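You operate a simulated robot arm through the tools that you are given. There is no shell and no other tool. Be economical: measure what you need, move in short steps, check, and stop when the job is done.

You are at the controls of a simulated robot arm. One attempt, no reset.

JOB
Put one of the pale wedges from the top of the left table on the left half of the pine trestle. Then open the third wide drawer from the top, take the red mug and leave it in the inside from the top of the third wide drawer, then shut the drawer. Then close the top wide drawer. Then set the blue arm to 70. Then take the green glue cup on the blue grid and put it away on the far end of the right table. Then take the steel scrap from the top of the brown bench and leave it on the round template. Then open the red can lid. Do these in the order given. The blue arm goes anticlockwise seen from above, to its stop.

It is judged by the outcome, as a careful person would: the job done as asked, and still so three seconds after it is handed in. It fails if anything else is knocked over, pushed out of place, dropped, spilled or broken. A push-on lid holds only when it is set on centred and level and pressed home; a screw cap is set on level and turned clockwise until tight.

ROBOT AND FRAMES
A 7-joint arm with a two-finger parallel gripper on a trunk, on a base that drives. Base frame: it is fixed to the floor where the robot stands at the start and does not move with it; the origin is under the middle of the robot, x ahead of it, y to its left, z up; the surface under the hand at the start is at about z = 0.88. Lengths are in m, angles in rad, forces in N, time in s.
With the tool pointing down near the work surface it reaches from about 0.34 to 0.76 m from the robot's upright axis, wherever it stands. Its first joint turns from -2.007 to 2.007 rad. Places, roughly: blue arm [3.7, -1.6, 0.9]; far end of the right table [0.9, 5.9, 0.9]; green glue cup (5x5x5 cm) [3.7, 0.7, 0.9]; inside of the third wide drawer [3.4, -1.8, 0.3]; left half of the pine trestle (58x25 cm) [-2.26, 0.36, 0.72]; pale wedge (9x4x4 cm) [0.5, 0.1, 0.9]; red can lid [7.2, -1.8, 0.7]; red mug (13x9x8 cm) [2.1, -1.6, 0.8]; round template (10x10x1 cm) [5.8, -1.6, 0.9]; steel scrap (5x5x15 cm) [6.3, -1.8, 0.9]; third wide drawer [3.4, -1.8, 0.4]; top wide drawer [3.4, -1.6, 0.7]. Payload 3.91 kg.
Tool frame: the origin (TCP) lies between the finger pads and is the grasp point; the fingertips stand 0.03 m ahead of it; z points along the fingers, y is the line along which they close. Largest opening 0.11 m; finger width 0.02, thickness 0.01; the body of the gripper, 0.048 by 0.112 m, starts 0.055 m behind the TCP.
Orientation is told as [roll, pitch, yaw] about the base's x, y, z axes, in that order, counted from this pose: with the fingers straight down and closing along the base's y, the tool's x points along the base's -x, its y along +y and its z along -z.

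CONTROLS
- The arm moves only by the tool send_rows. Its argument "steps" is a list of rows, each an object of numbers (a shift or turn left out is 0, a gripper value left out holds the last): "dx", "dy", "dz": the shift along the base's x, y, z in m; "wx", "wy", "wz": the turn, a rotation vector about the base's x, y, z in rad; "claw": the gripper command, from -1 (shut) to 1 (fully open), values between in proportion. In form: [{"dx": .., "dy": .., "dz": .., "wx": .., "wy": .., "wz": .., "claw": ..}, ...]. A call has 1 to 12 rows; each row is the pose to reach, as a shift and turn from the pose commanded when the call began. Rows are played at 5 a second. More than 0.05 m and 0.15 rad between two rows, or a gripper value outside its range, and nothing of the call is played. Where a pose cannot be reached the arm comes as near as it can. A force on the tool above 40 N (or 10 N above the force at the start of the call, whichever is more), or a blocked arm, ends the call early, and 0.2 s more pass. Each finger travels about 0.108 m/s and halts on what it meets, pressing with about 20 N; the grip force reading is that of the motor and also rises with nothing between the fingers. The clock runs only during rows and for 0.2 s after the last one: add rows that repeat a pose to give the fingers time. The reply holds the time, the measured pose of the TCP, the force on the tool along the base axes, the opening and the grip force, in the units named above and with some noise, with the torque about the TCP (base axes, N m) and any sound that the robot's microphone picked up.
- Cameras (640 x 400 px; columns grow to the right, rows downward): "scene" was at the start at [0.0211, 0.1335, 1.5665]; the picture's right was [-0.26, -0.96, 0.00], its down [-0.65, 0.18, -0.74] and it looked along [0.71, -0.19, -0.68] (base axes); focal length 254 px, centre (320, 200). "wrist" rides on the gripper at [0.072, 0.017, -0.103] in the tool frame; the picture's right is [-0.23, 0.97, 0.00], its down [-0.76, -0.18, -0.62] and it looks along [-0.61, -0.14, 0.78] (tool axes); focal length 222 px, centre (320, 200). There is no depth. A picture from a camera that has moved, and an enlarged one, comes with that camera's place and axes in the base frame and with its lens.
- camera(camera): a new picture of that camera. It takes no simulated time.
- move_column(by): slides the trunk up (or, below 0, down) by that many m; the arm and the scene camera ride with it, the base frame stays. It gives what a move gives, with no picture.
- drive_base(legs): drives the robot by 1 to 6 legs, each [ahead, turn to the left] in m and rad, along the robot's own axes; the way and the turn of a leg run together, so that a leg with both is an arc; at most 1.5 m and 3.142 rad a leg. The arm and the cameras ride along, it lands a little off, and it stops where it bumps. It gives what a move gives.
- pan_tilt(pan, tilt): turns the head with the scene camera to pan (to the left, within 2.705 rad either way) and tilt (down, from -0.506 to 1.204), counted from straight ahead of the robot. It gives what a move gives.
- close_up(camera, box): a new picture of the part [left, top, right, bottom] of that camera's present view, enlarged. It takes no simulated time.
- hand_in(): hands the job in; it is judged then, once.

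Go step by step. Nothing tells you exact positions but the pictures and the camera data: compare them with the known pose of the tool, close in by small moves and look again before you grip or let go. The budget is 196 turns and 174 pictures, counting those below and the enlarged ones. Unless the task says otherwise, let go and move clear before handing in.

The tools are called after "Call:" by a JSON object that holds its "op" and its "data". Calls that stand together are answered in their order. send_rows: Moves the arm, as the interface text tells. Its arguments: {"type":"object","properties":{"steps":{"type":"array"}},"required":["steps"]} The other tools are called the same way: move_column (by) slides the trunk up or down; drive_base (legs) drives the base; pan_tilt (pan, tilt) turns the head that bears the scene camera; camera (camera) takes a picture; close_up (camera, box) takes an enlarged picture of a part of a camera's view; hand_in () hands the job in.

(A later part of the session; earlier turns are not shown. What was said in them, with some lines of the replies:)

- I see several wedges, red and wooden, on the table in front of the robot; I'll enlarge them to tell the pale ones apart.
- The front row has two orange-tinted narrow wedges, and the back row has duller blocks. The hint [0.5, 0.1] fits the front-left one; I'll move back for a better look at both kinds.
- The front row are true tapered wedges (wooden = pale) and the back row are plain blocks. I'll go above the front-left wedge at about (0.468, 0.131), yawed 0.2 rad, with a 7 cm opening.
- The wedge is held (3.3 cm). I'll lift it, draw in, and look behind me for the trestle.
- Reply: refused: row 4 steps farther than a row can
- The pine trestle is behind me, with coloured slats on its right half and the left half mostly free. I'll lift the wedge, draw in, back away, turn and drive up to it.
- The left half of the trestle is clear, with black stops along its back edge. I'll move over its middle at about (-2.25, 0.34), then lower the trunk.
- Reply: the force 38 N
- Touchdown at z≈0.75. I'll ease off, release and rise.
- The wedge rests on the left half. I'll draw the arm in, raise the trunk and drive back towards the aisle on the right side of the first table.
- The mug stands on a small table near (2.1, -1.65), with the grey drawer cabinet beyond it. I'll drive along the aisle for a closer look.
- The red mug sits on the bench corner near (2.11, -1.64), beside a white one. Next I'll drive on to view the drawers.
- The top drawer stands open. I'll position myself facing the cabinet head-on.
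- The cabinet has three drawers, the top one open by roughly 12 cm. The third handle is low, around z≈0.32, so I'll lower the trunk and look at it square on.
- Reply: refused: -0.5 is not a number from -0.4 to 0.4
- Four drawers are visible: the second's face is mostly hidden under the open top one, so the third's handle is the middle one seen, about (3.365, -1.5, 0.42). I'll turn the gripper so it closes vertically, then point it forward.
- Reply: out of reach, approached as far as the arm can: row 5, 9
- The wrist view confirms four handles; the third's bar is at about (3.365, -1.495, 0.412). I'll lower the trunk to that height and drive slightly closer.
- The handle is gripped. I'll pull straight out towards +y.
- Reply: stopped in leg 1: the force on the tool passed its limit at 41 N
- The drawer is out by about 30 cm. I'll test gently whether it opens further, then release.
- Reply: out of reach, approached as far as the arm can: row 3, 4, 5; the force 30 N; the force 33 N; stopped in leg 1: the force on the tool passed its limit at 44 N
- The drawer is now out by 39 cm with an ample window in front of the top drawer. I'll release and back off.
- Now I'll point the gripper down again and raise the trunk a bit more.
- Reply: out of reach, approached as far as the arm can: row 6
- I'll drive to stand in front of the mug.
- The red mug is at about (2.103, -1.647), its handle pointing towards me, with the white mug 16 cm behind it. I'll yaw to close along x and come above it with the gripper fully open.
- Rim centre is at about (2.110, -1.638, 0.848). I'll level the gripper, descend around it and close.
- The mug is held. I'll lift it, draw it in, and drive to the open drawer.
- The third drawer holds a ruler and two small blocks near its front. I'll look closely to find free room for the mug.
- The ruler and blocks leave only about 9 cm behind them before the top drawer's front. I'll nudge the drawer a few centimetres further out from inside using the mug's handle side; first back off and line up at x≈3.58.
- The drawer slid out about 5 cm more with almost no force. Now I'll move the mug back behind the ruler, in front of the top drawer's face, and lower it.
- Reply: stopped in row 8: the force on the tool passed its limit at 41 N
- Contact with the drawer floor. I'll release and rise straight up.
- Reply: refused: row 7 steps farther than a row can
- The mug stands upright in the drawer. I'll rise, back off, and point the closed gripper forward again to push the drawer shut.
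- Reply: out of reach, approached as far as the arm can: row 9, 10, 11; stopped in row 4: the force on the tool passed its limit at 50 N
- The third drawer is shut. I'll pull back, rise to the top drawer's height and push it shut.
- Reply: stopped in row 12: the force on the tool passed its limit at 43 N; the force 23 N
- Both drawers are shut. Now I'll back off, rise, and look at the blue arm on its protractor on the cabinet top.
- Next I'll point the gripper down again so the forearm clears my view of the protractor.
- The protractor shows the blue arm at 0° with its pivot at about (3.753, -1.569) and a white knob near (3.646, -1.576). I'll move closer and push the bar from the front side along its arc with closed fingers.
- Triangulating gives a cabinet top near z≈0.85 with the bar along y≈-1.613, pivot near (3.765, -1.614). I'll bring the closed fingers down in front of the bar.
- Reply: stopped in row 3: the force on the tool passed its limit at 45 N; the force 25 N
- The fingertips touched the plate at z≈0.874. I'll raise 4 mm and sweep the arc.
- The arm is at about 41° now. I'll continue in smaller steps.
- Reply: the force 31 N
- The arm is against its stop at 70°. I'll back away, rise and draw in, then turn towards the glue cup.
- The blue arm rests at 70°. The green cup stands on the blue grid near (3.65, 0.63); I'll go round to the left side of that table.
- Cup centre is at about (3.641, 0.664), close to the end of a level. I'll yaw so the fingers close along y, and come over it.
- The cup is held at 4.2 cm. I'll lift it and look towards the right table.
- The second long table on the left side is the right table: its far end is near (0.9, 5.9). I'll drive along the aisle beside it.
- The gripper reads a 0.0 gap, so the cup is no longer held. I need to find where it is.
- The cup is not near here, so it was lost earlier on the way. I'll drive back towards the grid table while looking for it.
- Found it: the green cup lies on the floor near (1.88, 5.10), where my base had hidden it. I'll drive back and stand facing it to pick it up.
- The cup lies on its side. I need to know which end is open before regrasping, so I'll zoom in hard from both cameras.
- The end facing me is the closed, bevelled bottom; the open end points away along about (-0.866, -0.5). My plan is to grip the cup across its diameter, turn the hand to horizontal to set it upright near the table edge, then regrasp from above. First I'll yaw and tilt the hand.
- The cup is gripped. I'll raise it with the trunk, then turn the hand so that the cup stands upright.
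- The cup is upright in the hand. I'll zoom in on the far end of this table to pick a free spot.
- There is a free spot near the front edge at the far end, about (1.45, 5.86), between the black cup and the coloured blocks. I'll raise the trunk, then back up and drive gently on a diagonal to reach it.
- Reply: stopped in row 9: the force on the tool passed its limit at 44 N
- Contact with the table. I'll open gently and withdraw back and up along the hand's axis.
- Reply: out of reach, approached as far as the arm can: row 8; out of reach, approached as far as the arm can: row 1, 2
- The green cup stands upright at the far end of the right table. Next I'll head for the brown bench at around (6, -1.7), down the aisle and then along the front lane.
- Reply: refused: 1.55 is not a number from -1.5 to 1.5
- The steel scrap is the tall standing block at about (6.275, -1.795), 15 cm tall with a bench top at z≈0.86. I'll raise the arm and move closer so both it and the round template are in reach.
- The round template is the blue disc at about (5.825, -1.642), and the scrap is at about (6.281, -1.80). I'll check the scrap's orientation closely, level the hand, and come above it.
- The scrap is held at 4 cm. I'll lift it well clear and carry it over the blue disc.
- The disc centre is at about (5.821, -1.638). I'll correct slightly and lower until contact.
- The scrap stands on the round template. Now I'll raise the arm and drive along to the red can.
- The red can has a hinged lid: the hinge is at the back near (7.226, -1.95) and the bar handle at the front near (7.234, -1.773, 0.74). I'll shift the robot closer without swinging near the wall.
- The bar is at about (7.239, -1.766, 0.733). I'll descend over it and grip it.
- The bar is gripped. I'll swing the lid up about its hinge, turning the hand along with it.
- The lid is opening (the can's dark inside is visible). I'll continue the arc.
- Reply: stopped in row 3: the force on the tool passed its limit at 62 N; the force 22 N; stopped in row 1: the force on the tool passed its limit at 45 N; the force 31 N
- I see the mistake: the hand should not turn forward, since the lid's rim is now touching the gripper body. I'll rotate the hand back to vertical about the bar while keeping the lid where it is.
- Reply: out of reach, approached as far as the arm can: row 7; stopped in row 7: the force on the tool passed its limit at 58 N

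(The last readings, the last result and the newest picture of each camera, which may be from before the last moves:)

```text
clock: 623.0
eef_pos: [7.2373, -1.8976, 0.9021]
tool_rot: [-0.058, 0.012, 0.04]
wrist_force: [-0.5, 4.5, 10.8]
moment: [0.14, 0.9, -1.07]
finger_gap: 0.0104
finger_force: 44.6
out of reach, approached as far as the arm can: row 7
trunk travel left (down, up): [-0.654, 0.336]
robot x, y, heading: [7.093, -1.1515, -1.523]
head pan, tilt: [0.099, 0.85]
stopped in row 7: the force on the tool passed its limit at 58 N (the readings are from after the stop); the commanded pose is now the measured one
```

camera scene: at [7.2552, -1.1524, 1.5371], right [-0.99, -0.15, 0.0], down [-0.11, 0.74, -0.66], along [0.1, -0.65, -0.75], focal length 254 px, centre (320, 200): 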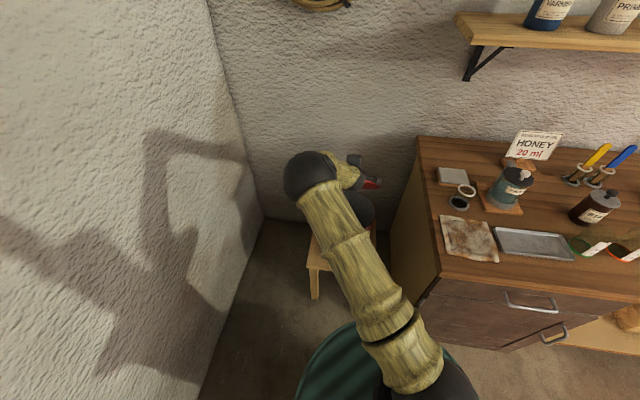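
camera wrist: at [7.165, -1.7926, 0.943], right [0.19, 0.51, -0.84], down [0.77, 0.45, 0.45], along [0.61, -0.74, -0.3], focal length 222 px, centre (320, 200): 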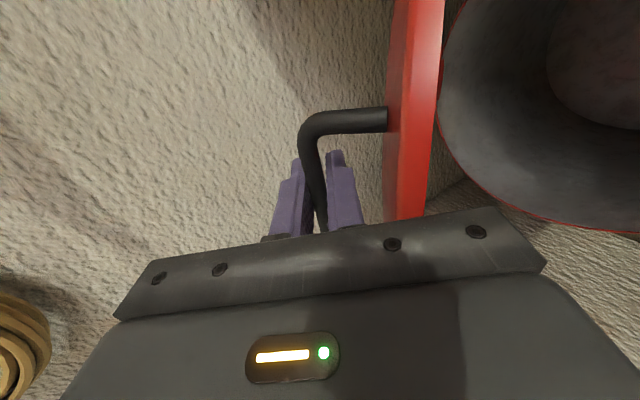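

The hand is vertical again but at its reach limit for opening further. I'll lower the lid gently back along its arc, release, move the base squarely in front of the can, and repeat properly.

Call:
{"op": "send_rows", "data": {"steps": [{"dy": 0.0325, "dz": -0.014, "wx": 0.03}, {"dy": 0.0596, "dz": -0.0315, "wx": 0.05}, {"dy": 0.084, "dz": -0.0532, "wx": 0.05}, {"dy": 0.1037, "dz": -0.0795, "wx": 0.05}, {"dy": 0.1185, "dz": -0.109, "wx": 0.05}, {"dy": 0.128, "dz": -0.1408, "wx": 0.05}, {"dy": 0.1315, "dz": -0.1465, "wx": 0.05}]}}

```text
clock: 623.4
eef_pos: [7.2367, -1.8773, 0.8944]
tool_rot: [-0.075, 0.007, 0.025]
wrist_force: [4.5, -11.7, -3.3]
moment: [-1.99, 0.3, -2.11]
finger_gap: 0.0097
finger_force: 45.1
trunk travel left (down, up): [-0.654, 0.336]
robot x, y, heading: [7.0988, -1.1487, -1.521]
head pan, tilt: [0.099, 0.85]
stopped in row 2: the force on the tool passed its limit at 49 N (the readings are from after the stop); the commanded pose is now the measured one
```

The handle resists turning inside the grip, so I'll rotate the hand rigidly together with the lid about its hinge to close it again.

Call:
{"op": "send_rows", "data": {"steps": [{"dy": 0.012, "dz": -0.006, "wx": -0.07}, {"dy": 0.0239, "dz": -0.0129, "wx": -0.14}, {"dy": 0.0352, "dz": -0.0208, "wx": -0.21}, {"dy": 0.0459, "dz": -0.0291, "wx": -0.279}, {"dy": 0.056, "dz": -0.0384, "wx": -0.349}, {"dy": 0.0655, "dz": -0.0481, "wx": -0.419}, {"dy": 0.0822, "dz": -0.0698, "wx": -0.558}, {"dy": 0.0957, "dz": -0.0935, "wx": -0.698}, {"dy": 0.1058, "dz": -0.1189, "wx": -0.838}, {"dy": 0.1098, "dz": -0.132, "wx": -0.908}, {"dy": 0.1118, "dz": -0.142, "wx": -0.96}]}}

```text
clock: 624.7
eef_pos: [7.2366, -1.817, 0.8475]
tool_rot: [-0.442, 0.017, 0.027]
wrist_force: [5.2, -18.9, -21.0]
moment: [0.14, 0.06, -1.07]
finger_gap: 0.01
finger_force: 45.2
trunk travel left (down, up): [-0.654, 0.336]
robot x, y, heading: [7.092, -1.1506, -1.524]
head pan, tilt: [0.099, 0.85]
stopped in row 6: the force on the tool passed its limit at 42 N (the readings are from after the stop); the commanded pose is now the measured one
```

Call:
{"op": "send_rows", "data": {"steps": [{"dy": 0.0074, "dz": -0.011, "wx": -0.07}, {"dy": 0.0146, "dz": -0.0225, "wx": -0.14}, {"dy": 0.0216, "dz": -0.0338, "wx": -0.21}, {"dy": 0.0283, "dz": -0.0452, "wx": -0.279}, {"dy": 0.0338, "dz": -0.0573, "wx": -0.349}, {"dy": 0.0386, "dz": -0.0696, "wx": -0.419}, {"dy": 0.0424, "dz": -0.0824, "wx": -0.489}, {"dy": 0.0455, "dz": -0.0952, "wx": -0.559}, {"dy": 0.047, "dz": -0.103, "wx": -0.6}]}}

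```text
clock: 626.7
eef_pos: [7.2374, -1.7679, 0.75]
tool_rot: [-1.057, 0.028, 0.01]
wrist_force: [7.1, -3.0, 23.4]
moment: [0.14, -0.24, -1.43]
finger_gap: 0.01
finger_force: 44.9
trunk travel left (down, up): [-0.654, 0.336]
robot x, y, heading: [7.092, -1.152, -1.521]
head pan, tilt: [0.099, 0.85]
```

The lid is closed again. I'll release, back off and reposition the base directly in front of the can.

Call:
{"op": "send_rows", "data": {"steps": [{"dz": 0.003, "claw": -0.7}, {"dz": 0.003, "claw": -0.36}, {"dz": 0.003, "claw": -0.36}, {"dy": 0.03, "dz": 0.02}, {"dy": 0.06, "dz": 0.045}, {"dy": 0.09, "dz": 0.08}, {"dy": 0.1, "dz": 0.12, "wx": 0.08}]}}

Call:
{"op": "move_column", "data": {"by": 0.15}}

Call:
{"op": "drive_base", "data": {"legs": [[-0.25, 0], [0, 0.42], [0.34, 0], [0, -0.46]]}}

Call:
{"op": "camera", "data": {"camera": "scene"}}

```text
clock: 628.3
eef_pos: [7.2339, -1.6648, 0.867]
tool_rot: [-0.965, 0.032, 0.015]
wrist_force: [-0.3, 0.2, -0.3]
moment: [-0.01, -0.01, 0.03]
finger_gap: 0.0352
finger_force: 0.1
trunk travel left (down, up): [-0.654, 0.336]
robot x, y, heading: [7.0961, -1.1475, -1.525]
head pan, tilt: [0.099, 0.85]
```

```text
clock: 630.1
eef_pos: [7.2336, -1.6652, 1.0177]
tool_rot: [-0.965, 0.032, 0.015]
wrist_force: [0.4, 0.2, 0.8]
moment: [-0.02, -0.02, -0.05]
finger_gap: 0.0355
finger_force: 0.0
trunk travel left (down, up): [-0.804, 0.186]
robot x, y, heading: [7.0933, -1.1484, -1.521]
head pan, tilt: [0.099, 0.85]
```

```text
clock: 637.8
eef_pos: [7.3561, -1.7276, 1.0169]
tool_rot: [-0.965, 0.03, -0.024]
wrist_force: [0.0, -0.5, -1.4]
moment: [0.0, 0.03, 0.01]
finger_gap: 0.0354
finger_force: 0.1
trunk travel left (down, up): [-0.804, 0.186]
robot x, y, heading: [7.239, -1.2056, -1.566]
head pan, tilt: [0.099, 0.85]
```

```text
6 pictures are left
camera scene: at [7.3985, -1.22, 1.6869], right [-0.99, -0.11, 0.0], down [-0.08, 0.75, -0.66], along [0.07, -0.66, -0.75], focal length 254 px, centre (320, 200)
```

scene: 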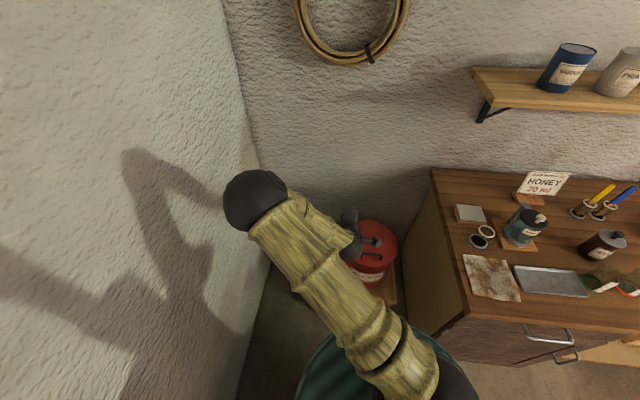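

Call:
{"op": "send_rows", "data": {"steps": [{"dx": -0.04, "dz": -0.03}, {"dx": -0.08, "dz": -0.06}, {"dx": -0.12, "dz": -0.09, "wz": 0.03}]}}

Call:
{"op": "camera", "data": {"camera": "wrist"}}

```text
clock: 638.6
eef_pos: [7.2409, -1.7264, 0.929]
tool_rot: [-0.965, 0.03, 0.008]
wrist_force: [-0.1, 1.1, -0.2]
moment: [0.03, -0.02, -0.02]
finger_gap: 0.0352
finger_force: 0.1
trunk travel left (down, up): [-0.804, 0.186]
robot x, y, heading: [7.2388, -1.2052, -1.561]
head pan, tilt: [0.099, 0.85]
```

```text
5 pictures are left
camera wrist: at [7.1693, -1.6339, 0.9757], right [0.2, 0.56, -0.81], down [0.77, 0.42, 0.48], along [0.6, -0.72, -0.35], focal length 222 px, centre (320, 200)
```

wrist: 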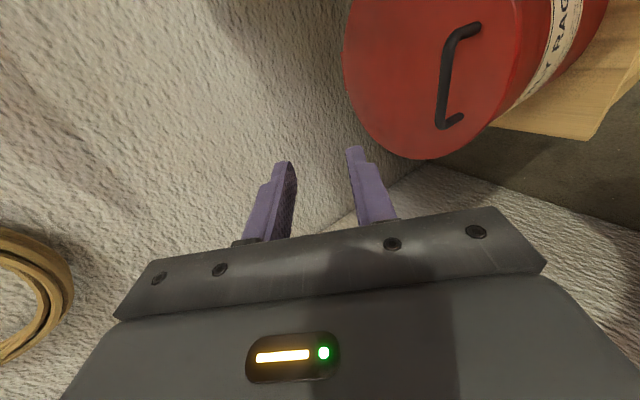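

The handle is confirmed at about (7.234, -1.771). I'll turn the hand vertical and creep the base slightly closer so that the full swing stays in reach.

Call:
{"op": "send_rows", "data": {"steps": [{"wx": 0.138, "dy": 0.005, "claw": 0.09}, {"wx": 0.276, "dy": 0.01}, {"wx": 0.414, "dy": 0.015}, {"wx": 0.552, "dy": 0.02}, {"wx": 0.69, "dy": 0.025}, {"wx": 0.828, "dy": 0.028}, {"wx": 0.965, "dy": 0.03, "dx": -0.004, "wy": -0.03}]}}

Call:
{"op": "drive_base", "data": {"legs": [[0.07, 0]]}}

```text
clock: 640.2
eef_pos: [7.229, -1.6975, 0.9269]
tool_rot: [-0.002, -0.011, 0.015]
wrist_force: [-0.4, -0.3, 0.5]
moment: [0.01, -0.01, 0.05]
finger_gap: 0.06
finger_force: 0.1
trunk travel left (down, up): [-0.804, 0.186]
robot x, y, heading: [7.24, -1.2006, -1.56]
head pan, tilt: [0.099, 0.85]
```

```text
clock: 641.3
eef_pos: [7.2328, -1.7685, 0.9266]
tool_rot: [-0.002, -0.012, 0.015]
wrist_force: [0.1, -0.2, -0.3]
moment: [-0.01, 0.01, -0.02]
finger_gap: 0.0599
finger_force: 0.0
trunk travel left (down, up): [-0.804, 0.186]
robot x, y, heading: [7.2394, -1.2775, -1.566]
head pan, tilt: [0.099, 0.85]
```

Call:
{"op": "move_column", "data": {"by": -0.15}}

Call:
{"op": "send_rows", "data": {"steps": [{"dx": 0.003, "dz": -0.012, "wy": 0.012}, {"dx": 0.003, "dz": -0.022, "wy": 0.012}, {"dx": 0.003, "dz": -0.022, "claw": -0.3, "wy": 0.012}, {"dx": 0.003, "dz": -0.022, "claw": -1, "wy": 0.012}, {"dx": 0.003, "dz": -0.022, "wy": 0.012}, {"dx": 0.003, "dz": -0.022, "wy": 0.012}]}}

```text
clock: 643.0
eef_pos: [7.2329, -1.7684, 0.7769]
tool_rot: [0.0, -0.012, 0.014]
wrist_force: [-0.5, -0.8, 0.1]
moment: [0.0, 0.01, -0.01]
finger_gap: 0.0601
finger_force: 0.2
trunk travel left (down, up): [-0.654, 0.336]
robot x, y, heading: [7.2404, -1.273, -1.562]
head pan, tilt: [0.099, 0.85]
```

```text
clock: 644.4
eef_pos: [7.2342, -1.7653, 0.7555]
tool_rot: [0.003, 0.001, 0.016]
wrist_force: [0.8, 23.1, 2.9]
moment: [0.15, 0.25, -0.65]
finger_gap: 0.0096
finger_force: 45.4
trunk travel left (down, up): [-0.654, 0.336]
robot x, y, heading: [7.2367, -1.2735, -1.562]
head pan, tilt: [0.099, 0.85]
```

The bar is gripped again with the hand vertical. I'll lift along the arc in small steps with no hand rotation.

Call:
{"op": "send_rows", "data": {"steps": [{"dy": 0.003}, {"dy": -0.0008, "dz": 0.02}, {"dy": -0.0066, "dz": 0.0395}, {"dy": -0.0145, "dz": 0.0583}, {"dy": -0.0243, "dz": 0.0761}, {"dy": -0.0359, "dz": 0.0929}, {"dy": -0.0491, "dz": 0.1083}, {"dy": -0.0639, "dz": 0.1223}, {"dy": -0.0801, "dz": 0.1346}]}}

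```text
clock: 646.4
eef_pos: [7.2331, -1.849, 0.8856]
tool_rot: [0.005, 0.001, 0.014]
wrist_force: [-4.5, -19.6, -31.0]
moment: [0.03, 0.96, -0.92]
finger_gap: 0.01
finger_force: 44.6
trunk travel left (down, up): [-0.654, 0.336]
robot x, y, heading: [7.2376, -1.2732, -1.564]
head pan, tilt: [0.099, 0.85]
```

Call:
{"op": "send_rows", "data": {"steps": [{"dy": -0.01, "dz": 0.0, "claw": -0.7}, {"dy": -0.0201, "dz": 0.0045}, {"dy": -0.0381, "dz": 0.0133}, {"dy": -0.0568, "dz": 0.0201}, {"dy": -0.0762, "dz": 0.0249}, {"dy": -0.0959, "dz": 0.0277}, {"dy": -0.1158, "dz": 0.0284}]}}

Call:
{"op": "camera", "data": {"camera": "wrist"}}

```text
clock: 648.0
eef_pos: [7.234, -1.9646, 0.9156]
tool_rot: [-0.002, -0.001, 0.013]
wrist_force: [0.5, 0.6, -1.6]
moment: [0.02, -0.02, -0.01]
finger_gap: 0.0164
finger_force: 0.1
trunk travel left (down, up): [-0.654, 0.336]
robot x, y, heading: [7.2395, -1.2771, -1.563]
head pan, tilt: [0.099, 0.85]
```

```text
4 pictures are left
camera wrist: at [7.1627, -1.9503, 1.0192], right [0.21, 0.98, 0.0], down [0.76, -0.17, 0.62], along [0.61, -0.13, -0.78], focal length 222 px, centre (320, 200)
```

wrist: 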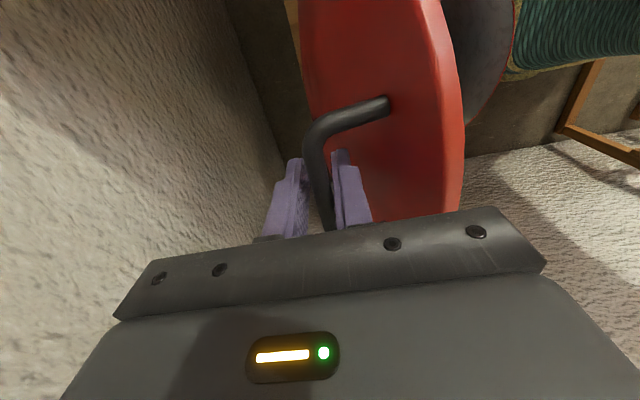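

The lid is almost upright with the bar caged between the fingers. I'll push it past vertical.

Call:
{"op": "send_rows", "data": {"steps": [{"dy": -0.01, "dz": 0.0}, {"dy": -0.02, "dz": -0.001}, {"dy": -0.03, "dz": -0.002}, {"dy": -0.04, "dz": -0.004}, {"dy": -0.05, "dz": -0.006}]}}

```text
clock: 649.2
eef_pos: [7.2368, -2.0146, 0.9107]
tool_rot: [-0.004, 0.001, 0.014]
wrist_force: [0.2, 0.2, -0.3]
moment: [0.01, 0.01, 0.0]
finger_gap: 0.0164
finger_force: 0.2
trunk travel left (down, up): [-0.654, 0.336]
robot x, y, heading: [7.2392, -1.2772, -1.559]
head pan, tilt: [0.099, 0.85]
```

Call:
{"op": "send_rows", "data": {"steps": [{"dy": -0.008, "dz": -0.002}, {"dy": -0.016, "dz": -0.004}, {"dy": -0.016, "dz": -0.004}, {"dy": -0.016, "dz": 0.02}, {"dy": -0.016, "dz": 0.045}, {"dy": -0.016, "dz": 0.08}, {"dy": -0.012, "dz": 0.12}]}}

Call:
{"op": "camera", "data": {"camera": "wrist"}}

```text
clock: 650.8
eef_pos: [7.2345, -2.0187, 1.028]
tool_rot: [-0.001, 0.001, 0.015]
wrist_force: [0.5, -0.1, 0.2]
moment: [-0.03, 0.01, 0.0]
finger_gap: 0.0166
finger_force: 0.2
out of reach, approached as far as the arm can: row 6, 7
trunk travel left (down, up): [-0.654, 0.336]
robot x, y, heading: [7.2368, -1.2777, -1.563]
head pan, tilt: [0.099, 0.85]
```

```text
3 pictures are left
camera wrist: at [7.162, -2.004, 1.1323], right [0.21, 0.98, 0.0], down [0.76, -0.17, 0.62], along [0.61, -0.13, -0.78], focal length 222 px, centre (320, 200)
```

wrist: 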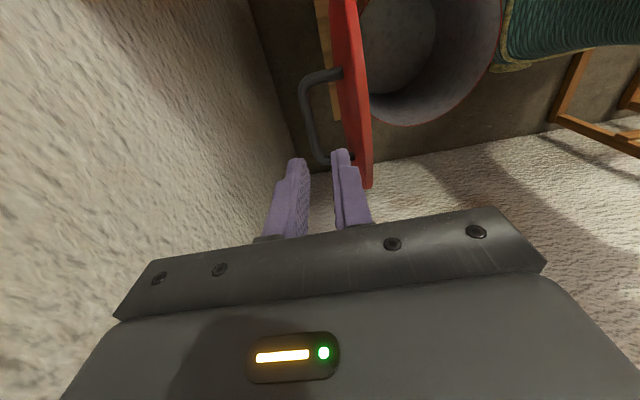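

The lid stands open past vertical and the fingers are clear above it. I'll rise further, draw back and check that it stays.

Call:
{"op": "move_column", "data": {"by": 0.2}}

Call:
{"op": "send_rows", "data": {"steps": [{"dy": 0.04}, {"dy": 0.08}, {"dy": 0.12}, {"dy": 0.16}, {"dy": 0.2}, {"dy": 0.24}, {"dy": 0.28}, {"dy": 0.32}]}}

Call:
{"op": "drive_base", "data": {"legs": [[-0.3, 0]]}}

Call:
{"op": "camera", "data": {"camera": "scene"}}

```text
clock: 653.0
eef_pos: [7.2352, -2.0183, 1.2286]
tool_rot: [-0.002, 0.001, 0.015]
wrist_force: [0.0, -1.0, 1.3]
moment: [-0.01, -0.01, 0.0]
finger_gap: 0.0168
finger_force: 0.1
trunk travel left (down, up): [-0.854, 0.136]
robot x, y, heading: [7.2344, -1.2774, -1.565]
head pan, tilt: [0.099, 0.85]
```

```text
clock: 654.8
eef_pos: [7.2357, -1.6988, 1.2257]
tool_rot: [-0.002, 0.0, 0.013]
wrist_force: [0.3, 0.8, 0.6]
moment: [-0.03, 0.0, 0.01]
finger_gap: 0.0165
finger_force: 0.0
trunk travel left (down, up): [-0.854, 0.136]
robot x, y, heading: [7.238, -1.2722, -1.567]
head pan, tilt: [0.099, 0.85]
```

```text
clock: 657.1
eef_pos: [7.2329, -1.4281, 1.2256]
tool_rot: [0.001, 0.001, 0.013]
wrist_force: [-0.7, -1.6, 0.1]
moment: [0.07, -0.05, -0.01]
finger_gap: 0.0165
finger_force: 0.0
trunk travel left (down, up): [-0.854, 0.136]
robot x, y, heading: [7.2345, -1.0012, -1.591]
head pan, tilt: [0.099, 0.85]
```

```text
2 pictures are left
camera scene: at [7.3949, -1.0217, 1.7369], right [-1.0, -0.08, 0.0], down [-0.06, 0.75, -0.66], along [0.06, -0.66, -0.75], focal length 254 px, centre (320, 200)
```

scene: 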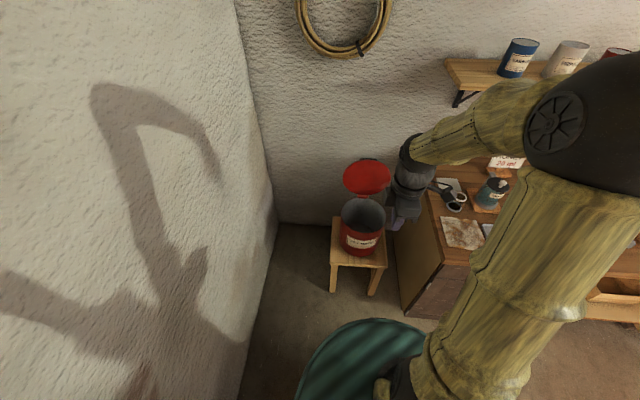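

The red can's lid is standing wide open and stays so, and the gripper is clear of everything. All steps are done in order, so I'm handing in.

Call:
{"op": "hand_in", "data": {}}

```text
The job is handed in.
```

I handed the job in with every step done in the order given, but the green glue cup was dropped on the way.

| Step | Result |
|---|---|
| Pale wedge | On the left half of the pine trestle |
| Third wide drawer | Opened, red mug stood inside upright, drawer shut |
| Top wide drawer | Shut |
| Blue arm | Pushed anticlockwise to its stop at 70 |
| Green glue cup | Upright on the far end of the right table, near its front edge |
| Steel scrap | Standing upright on the round template |
| Red can lid | Open past vertical, still open after I backed away |

- **Glue cup:** it slipped from the gripper while I was driving and fell to the floor on its side. I picked it up and set it upright on the table. I did not check whether anything spilled.
- **Mug drawer:** to make room for the mug, I pushed the third drawer about 5 cm further out from inside, using the mug's handle. The ruler and blocks in it were not touched.
- **Can lid:** my first try stopped partway when the gripper met the lid, so I closed it, moved closer and opened it again.
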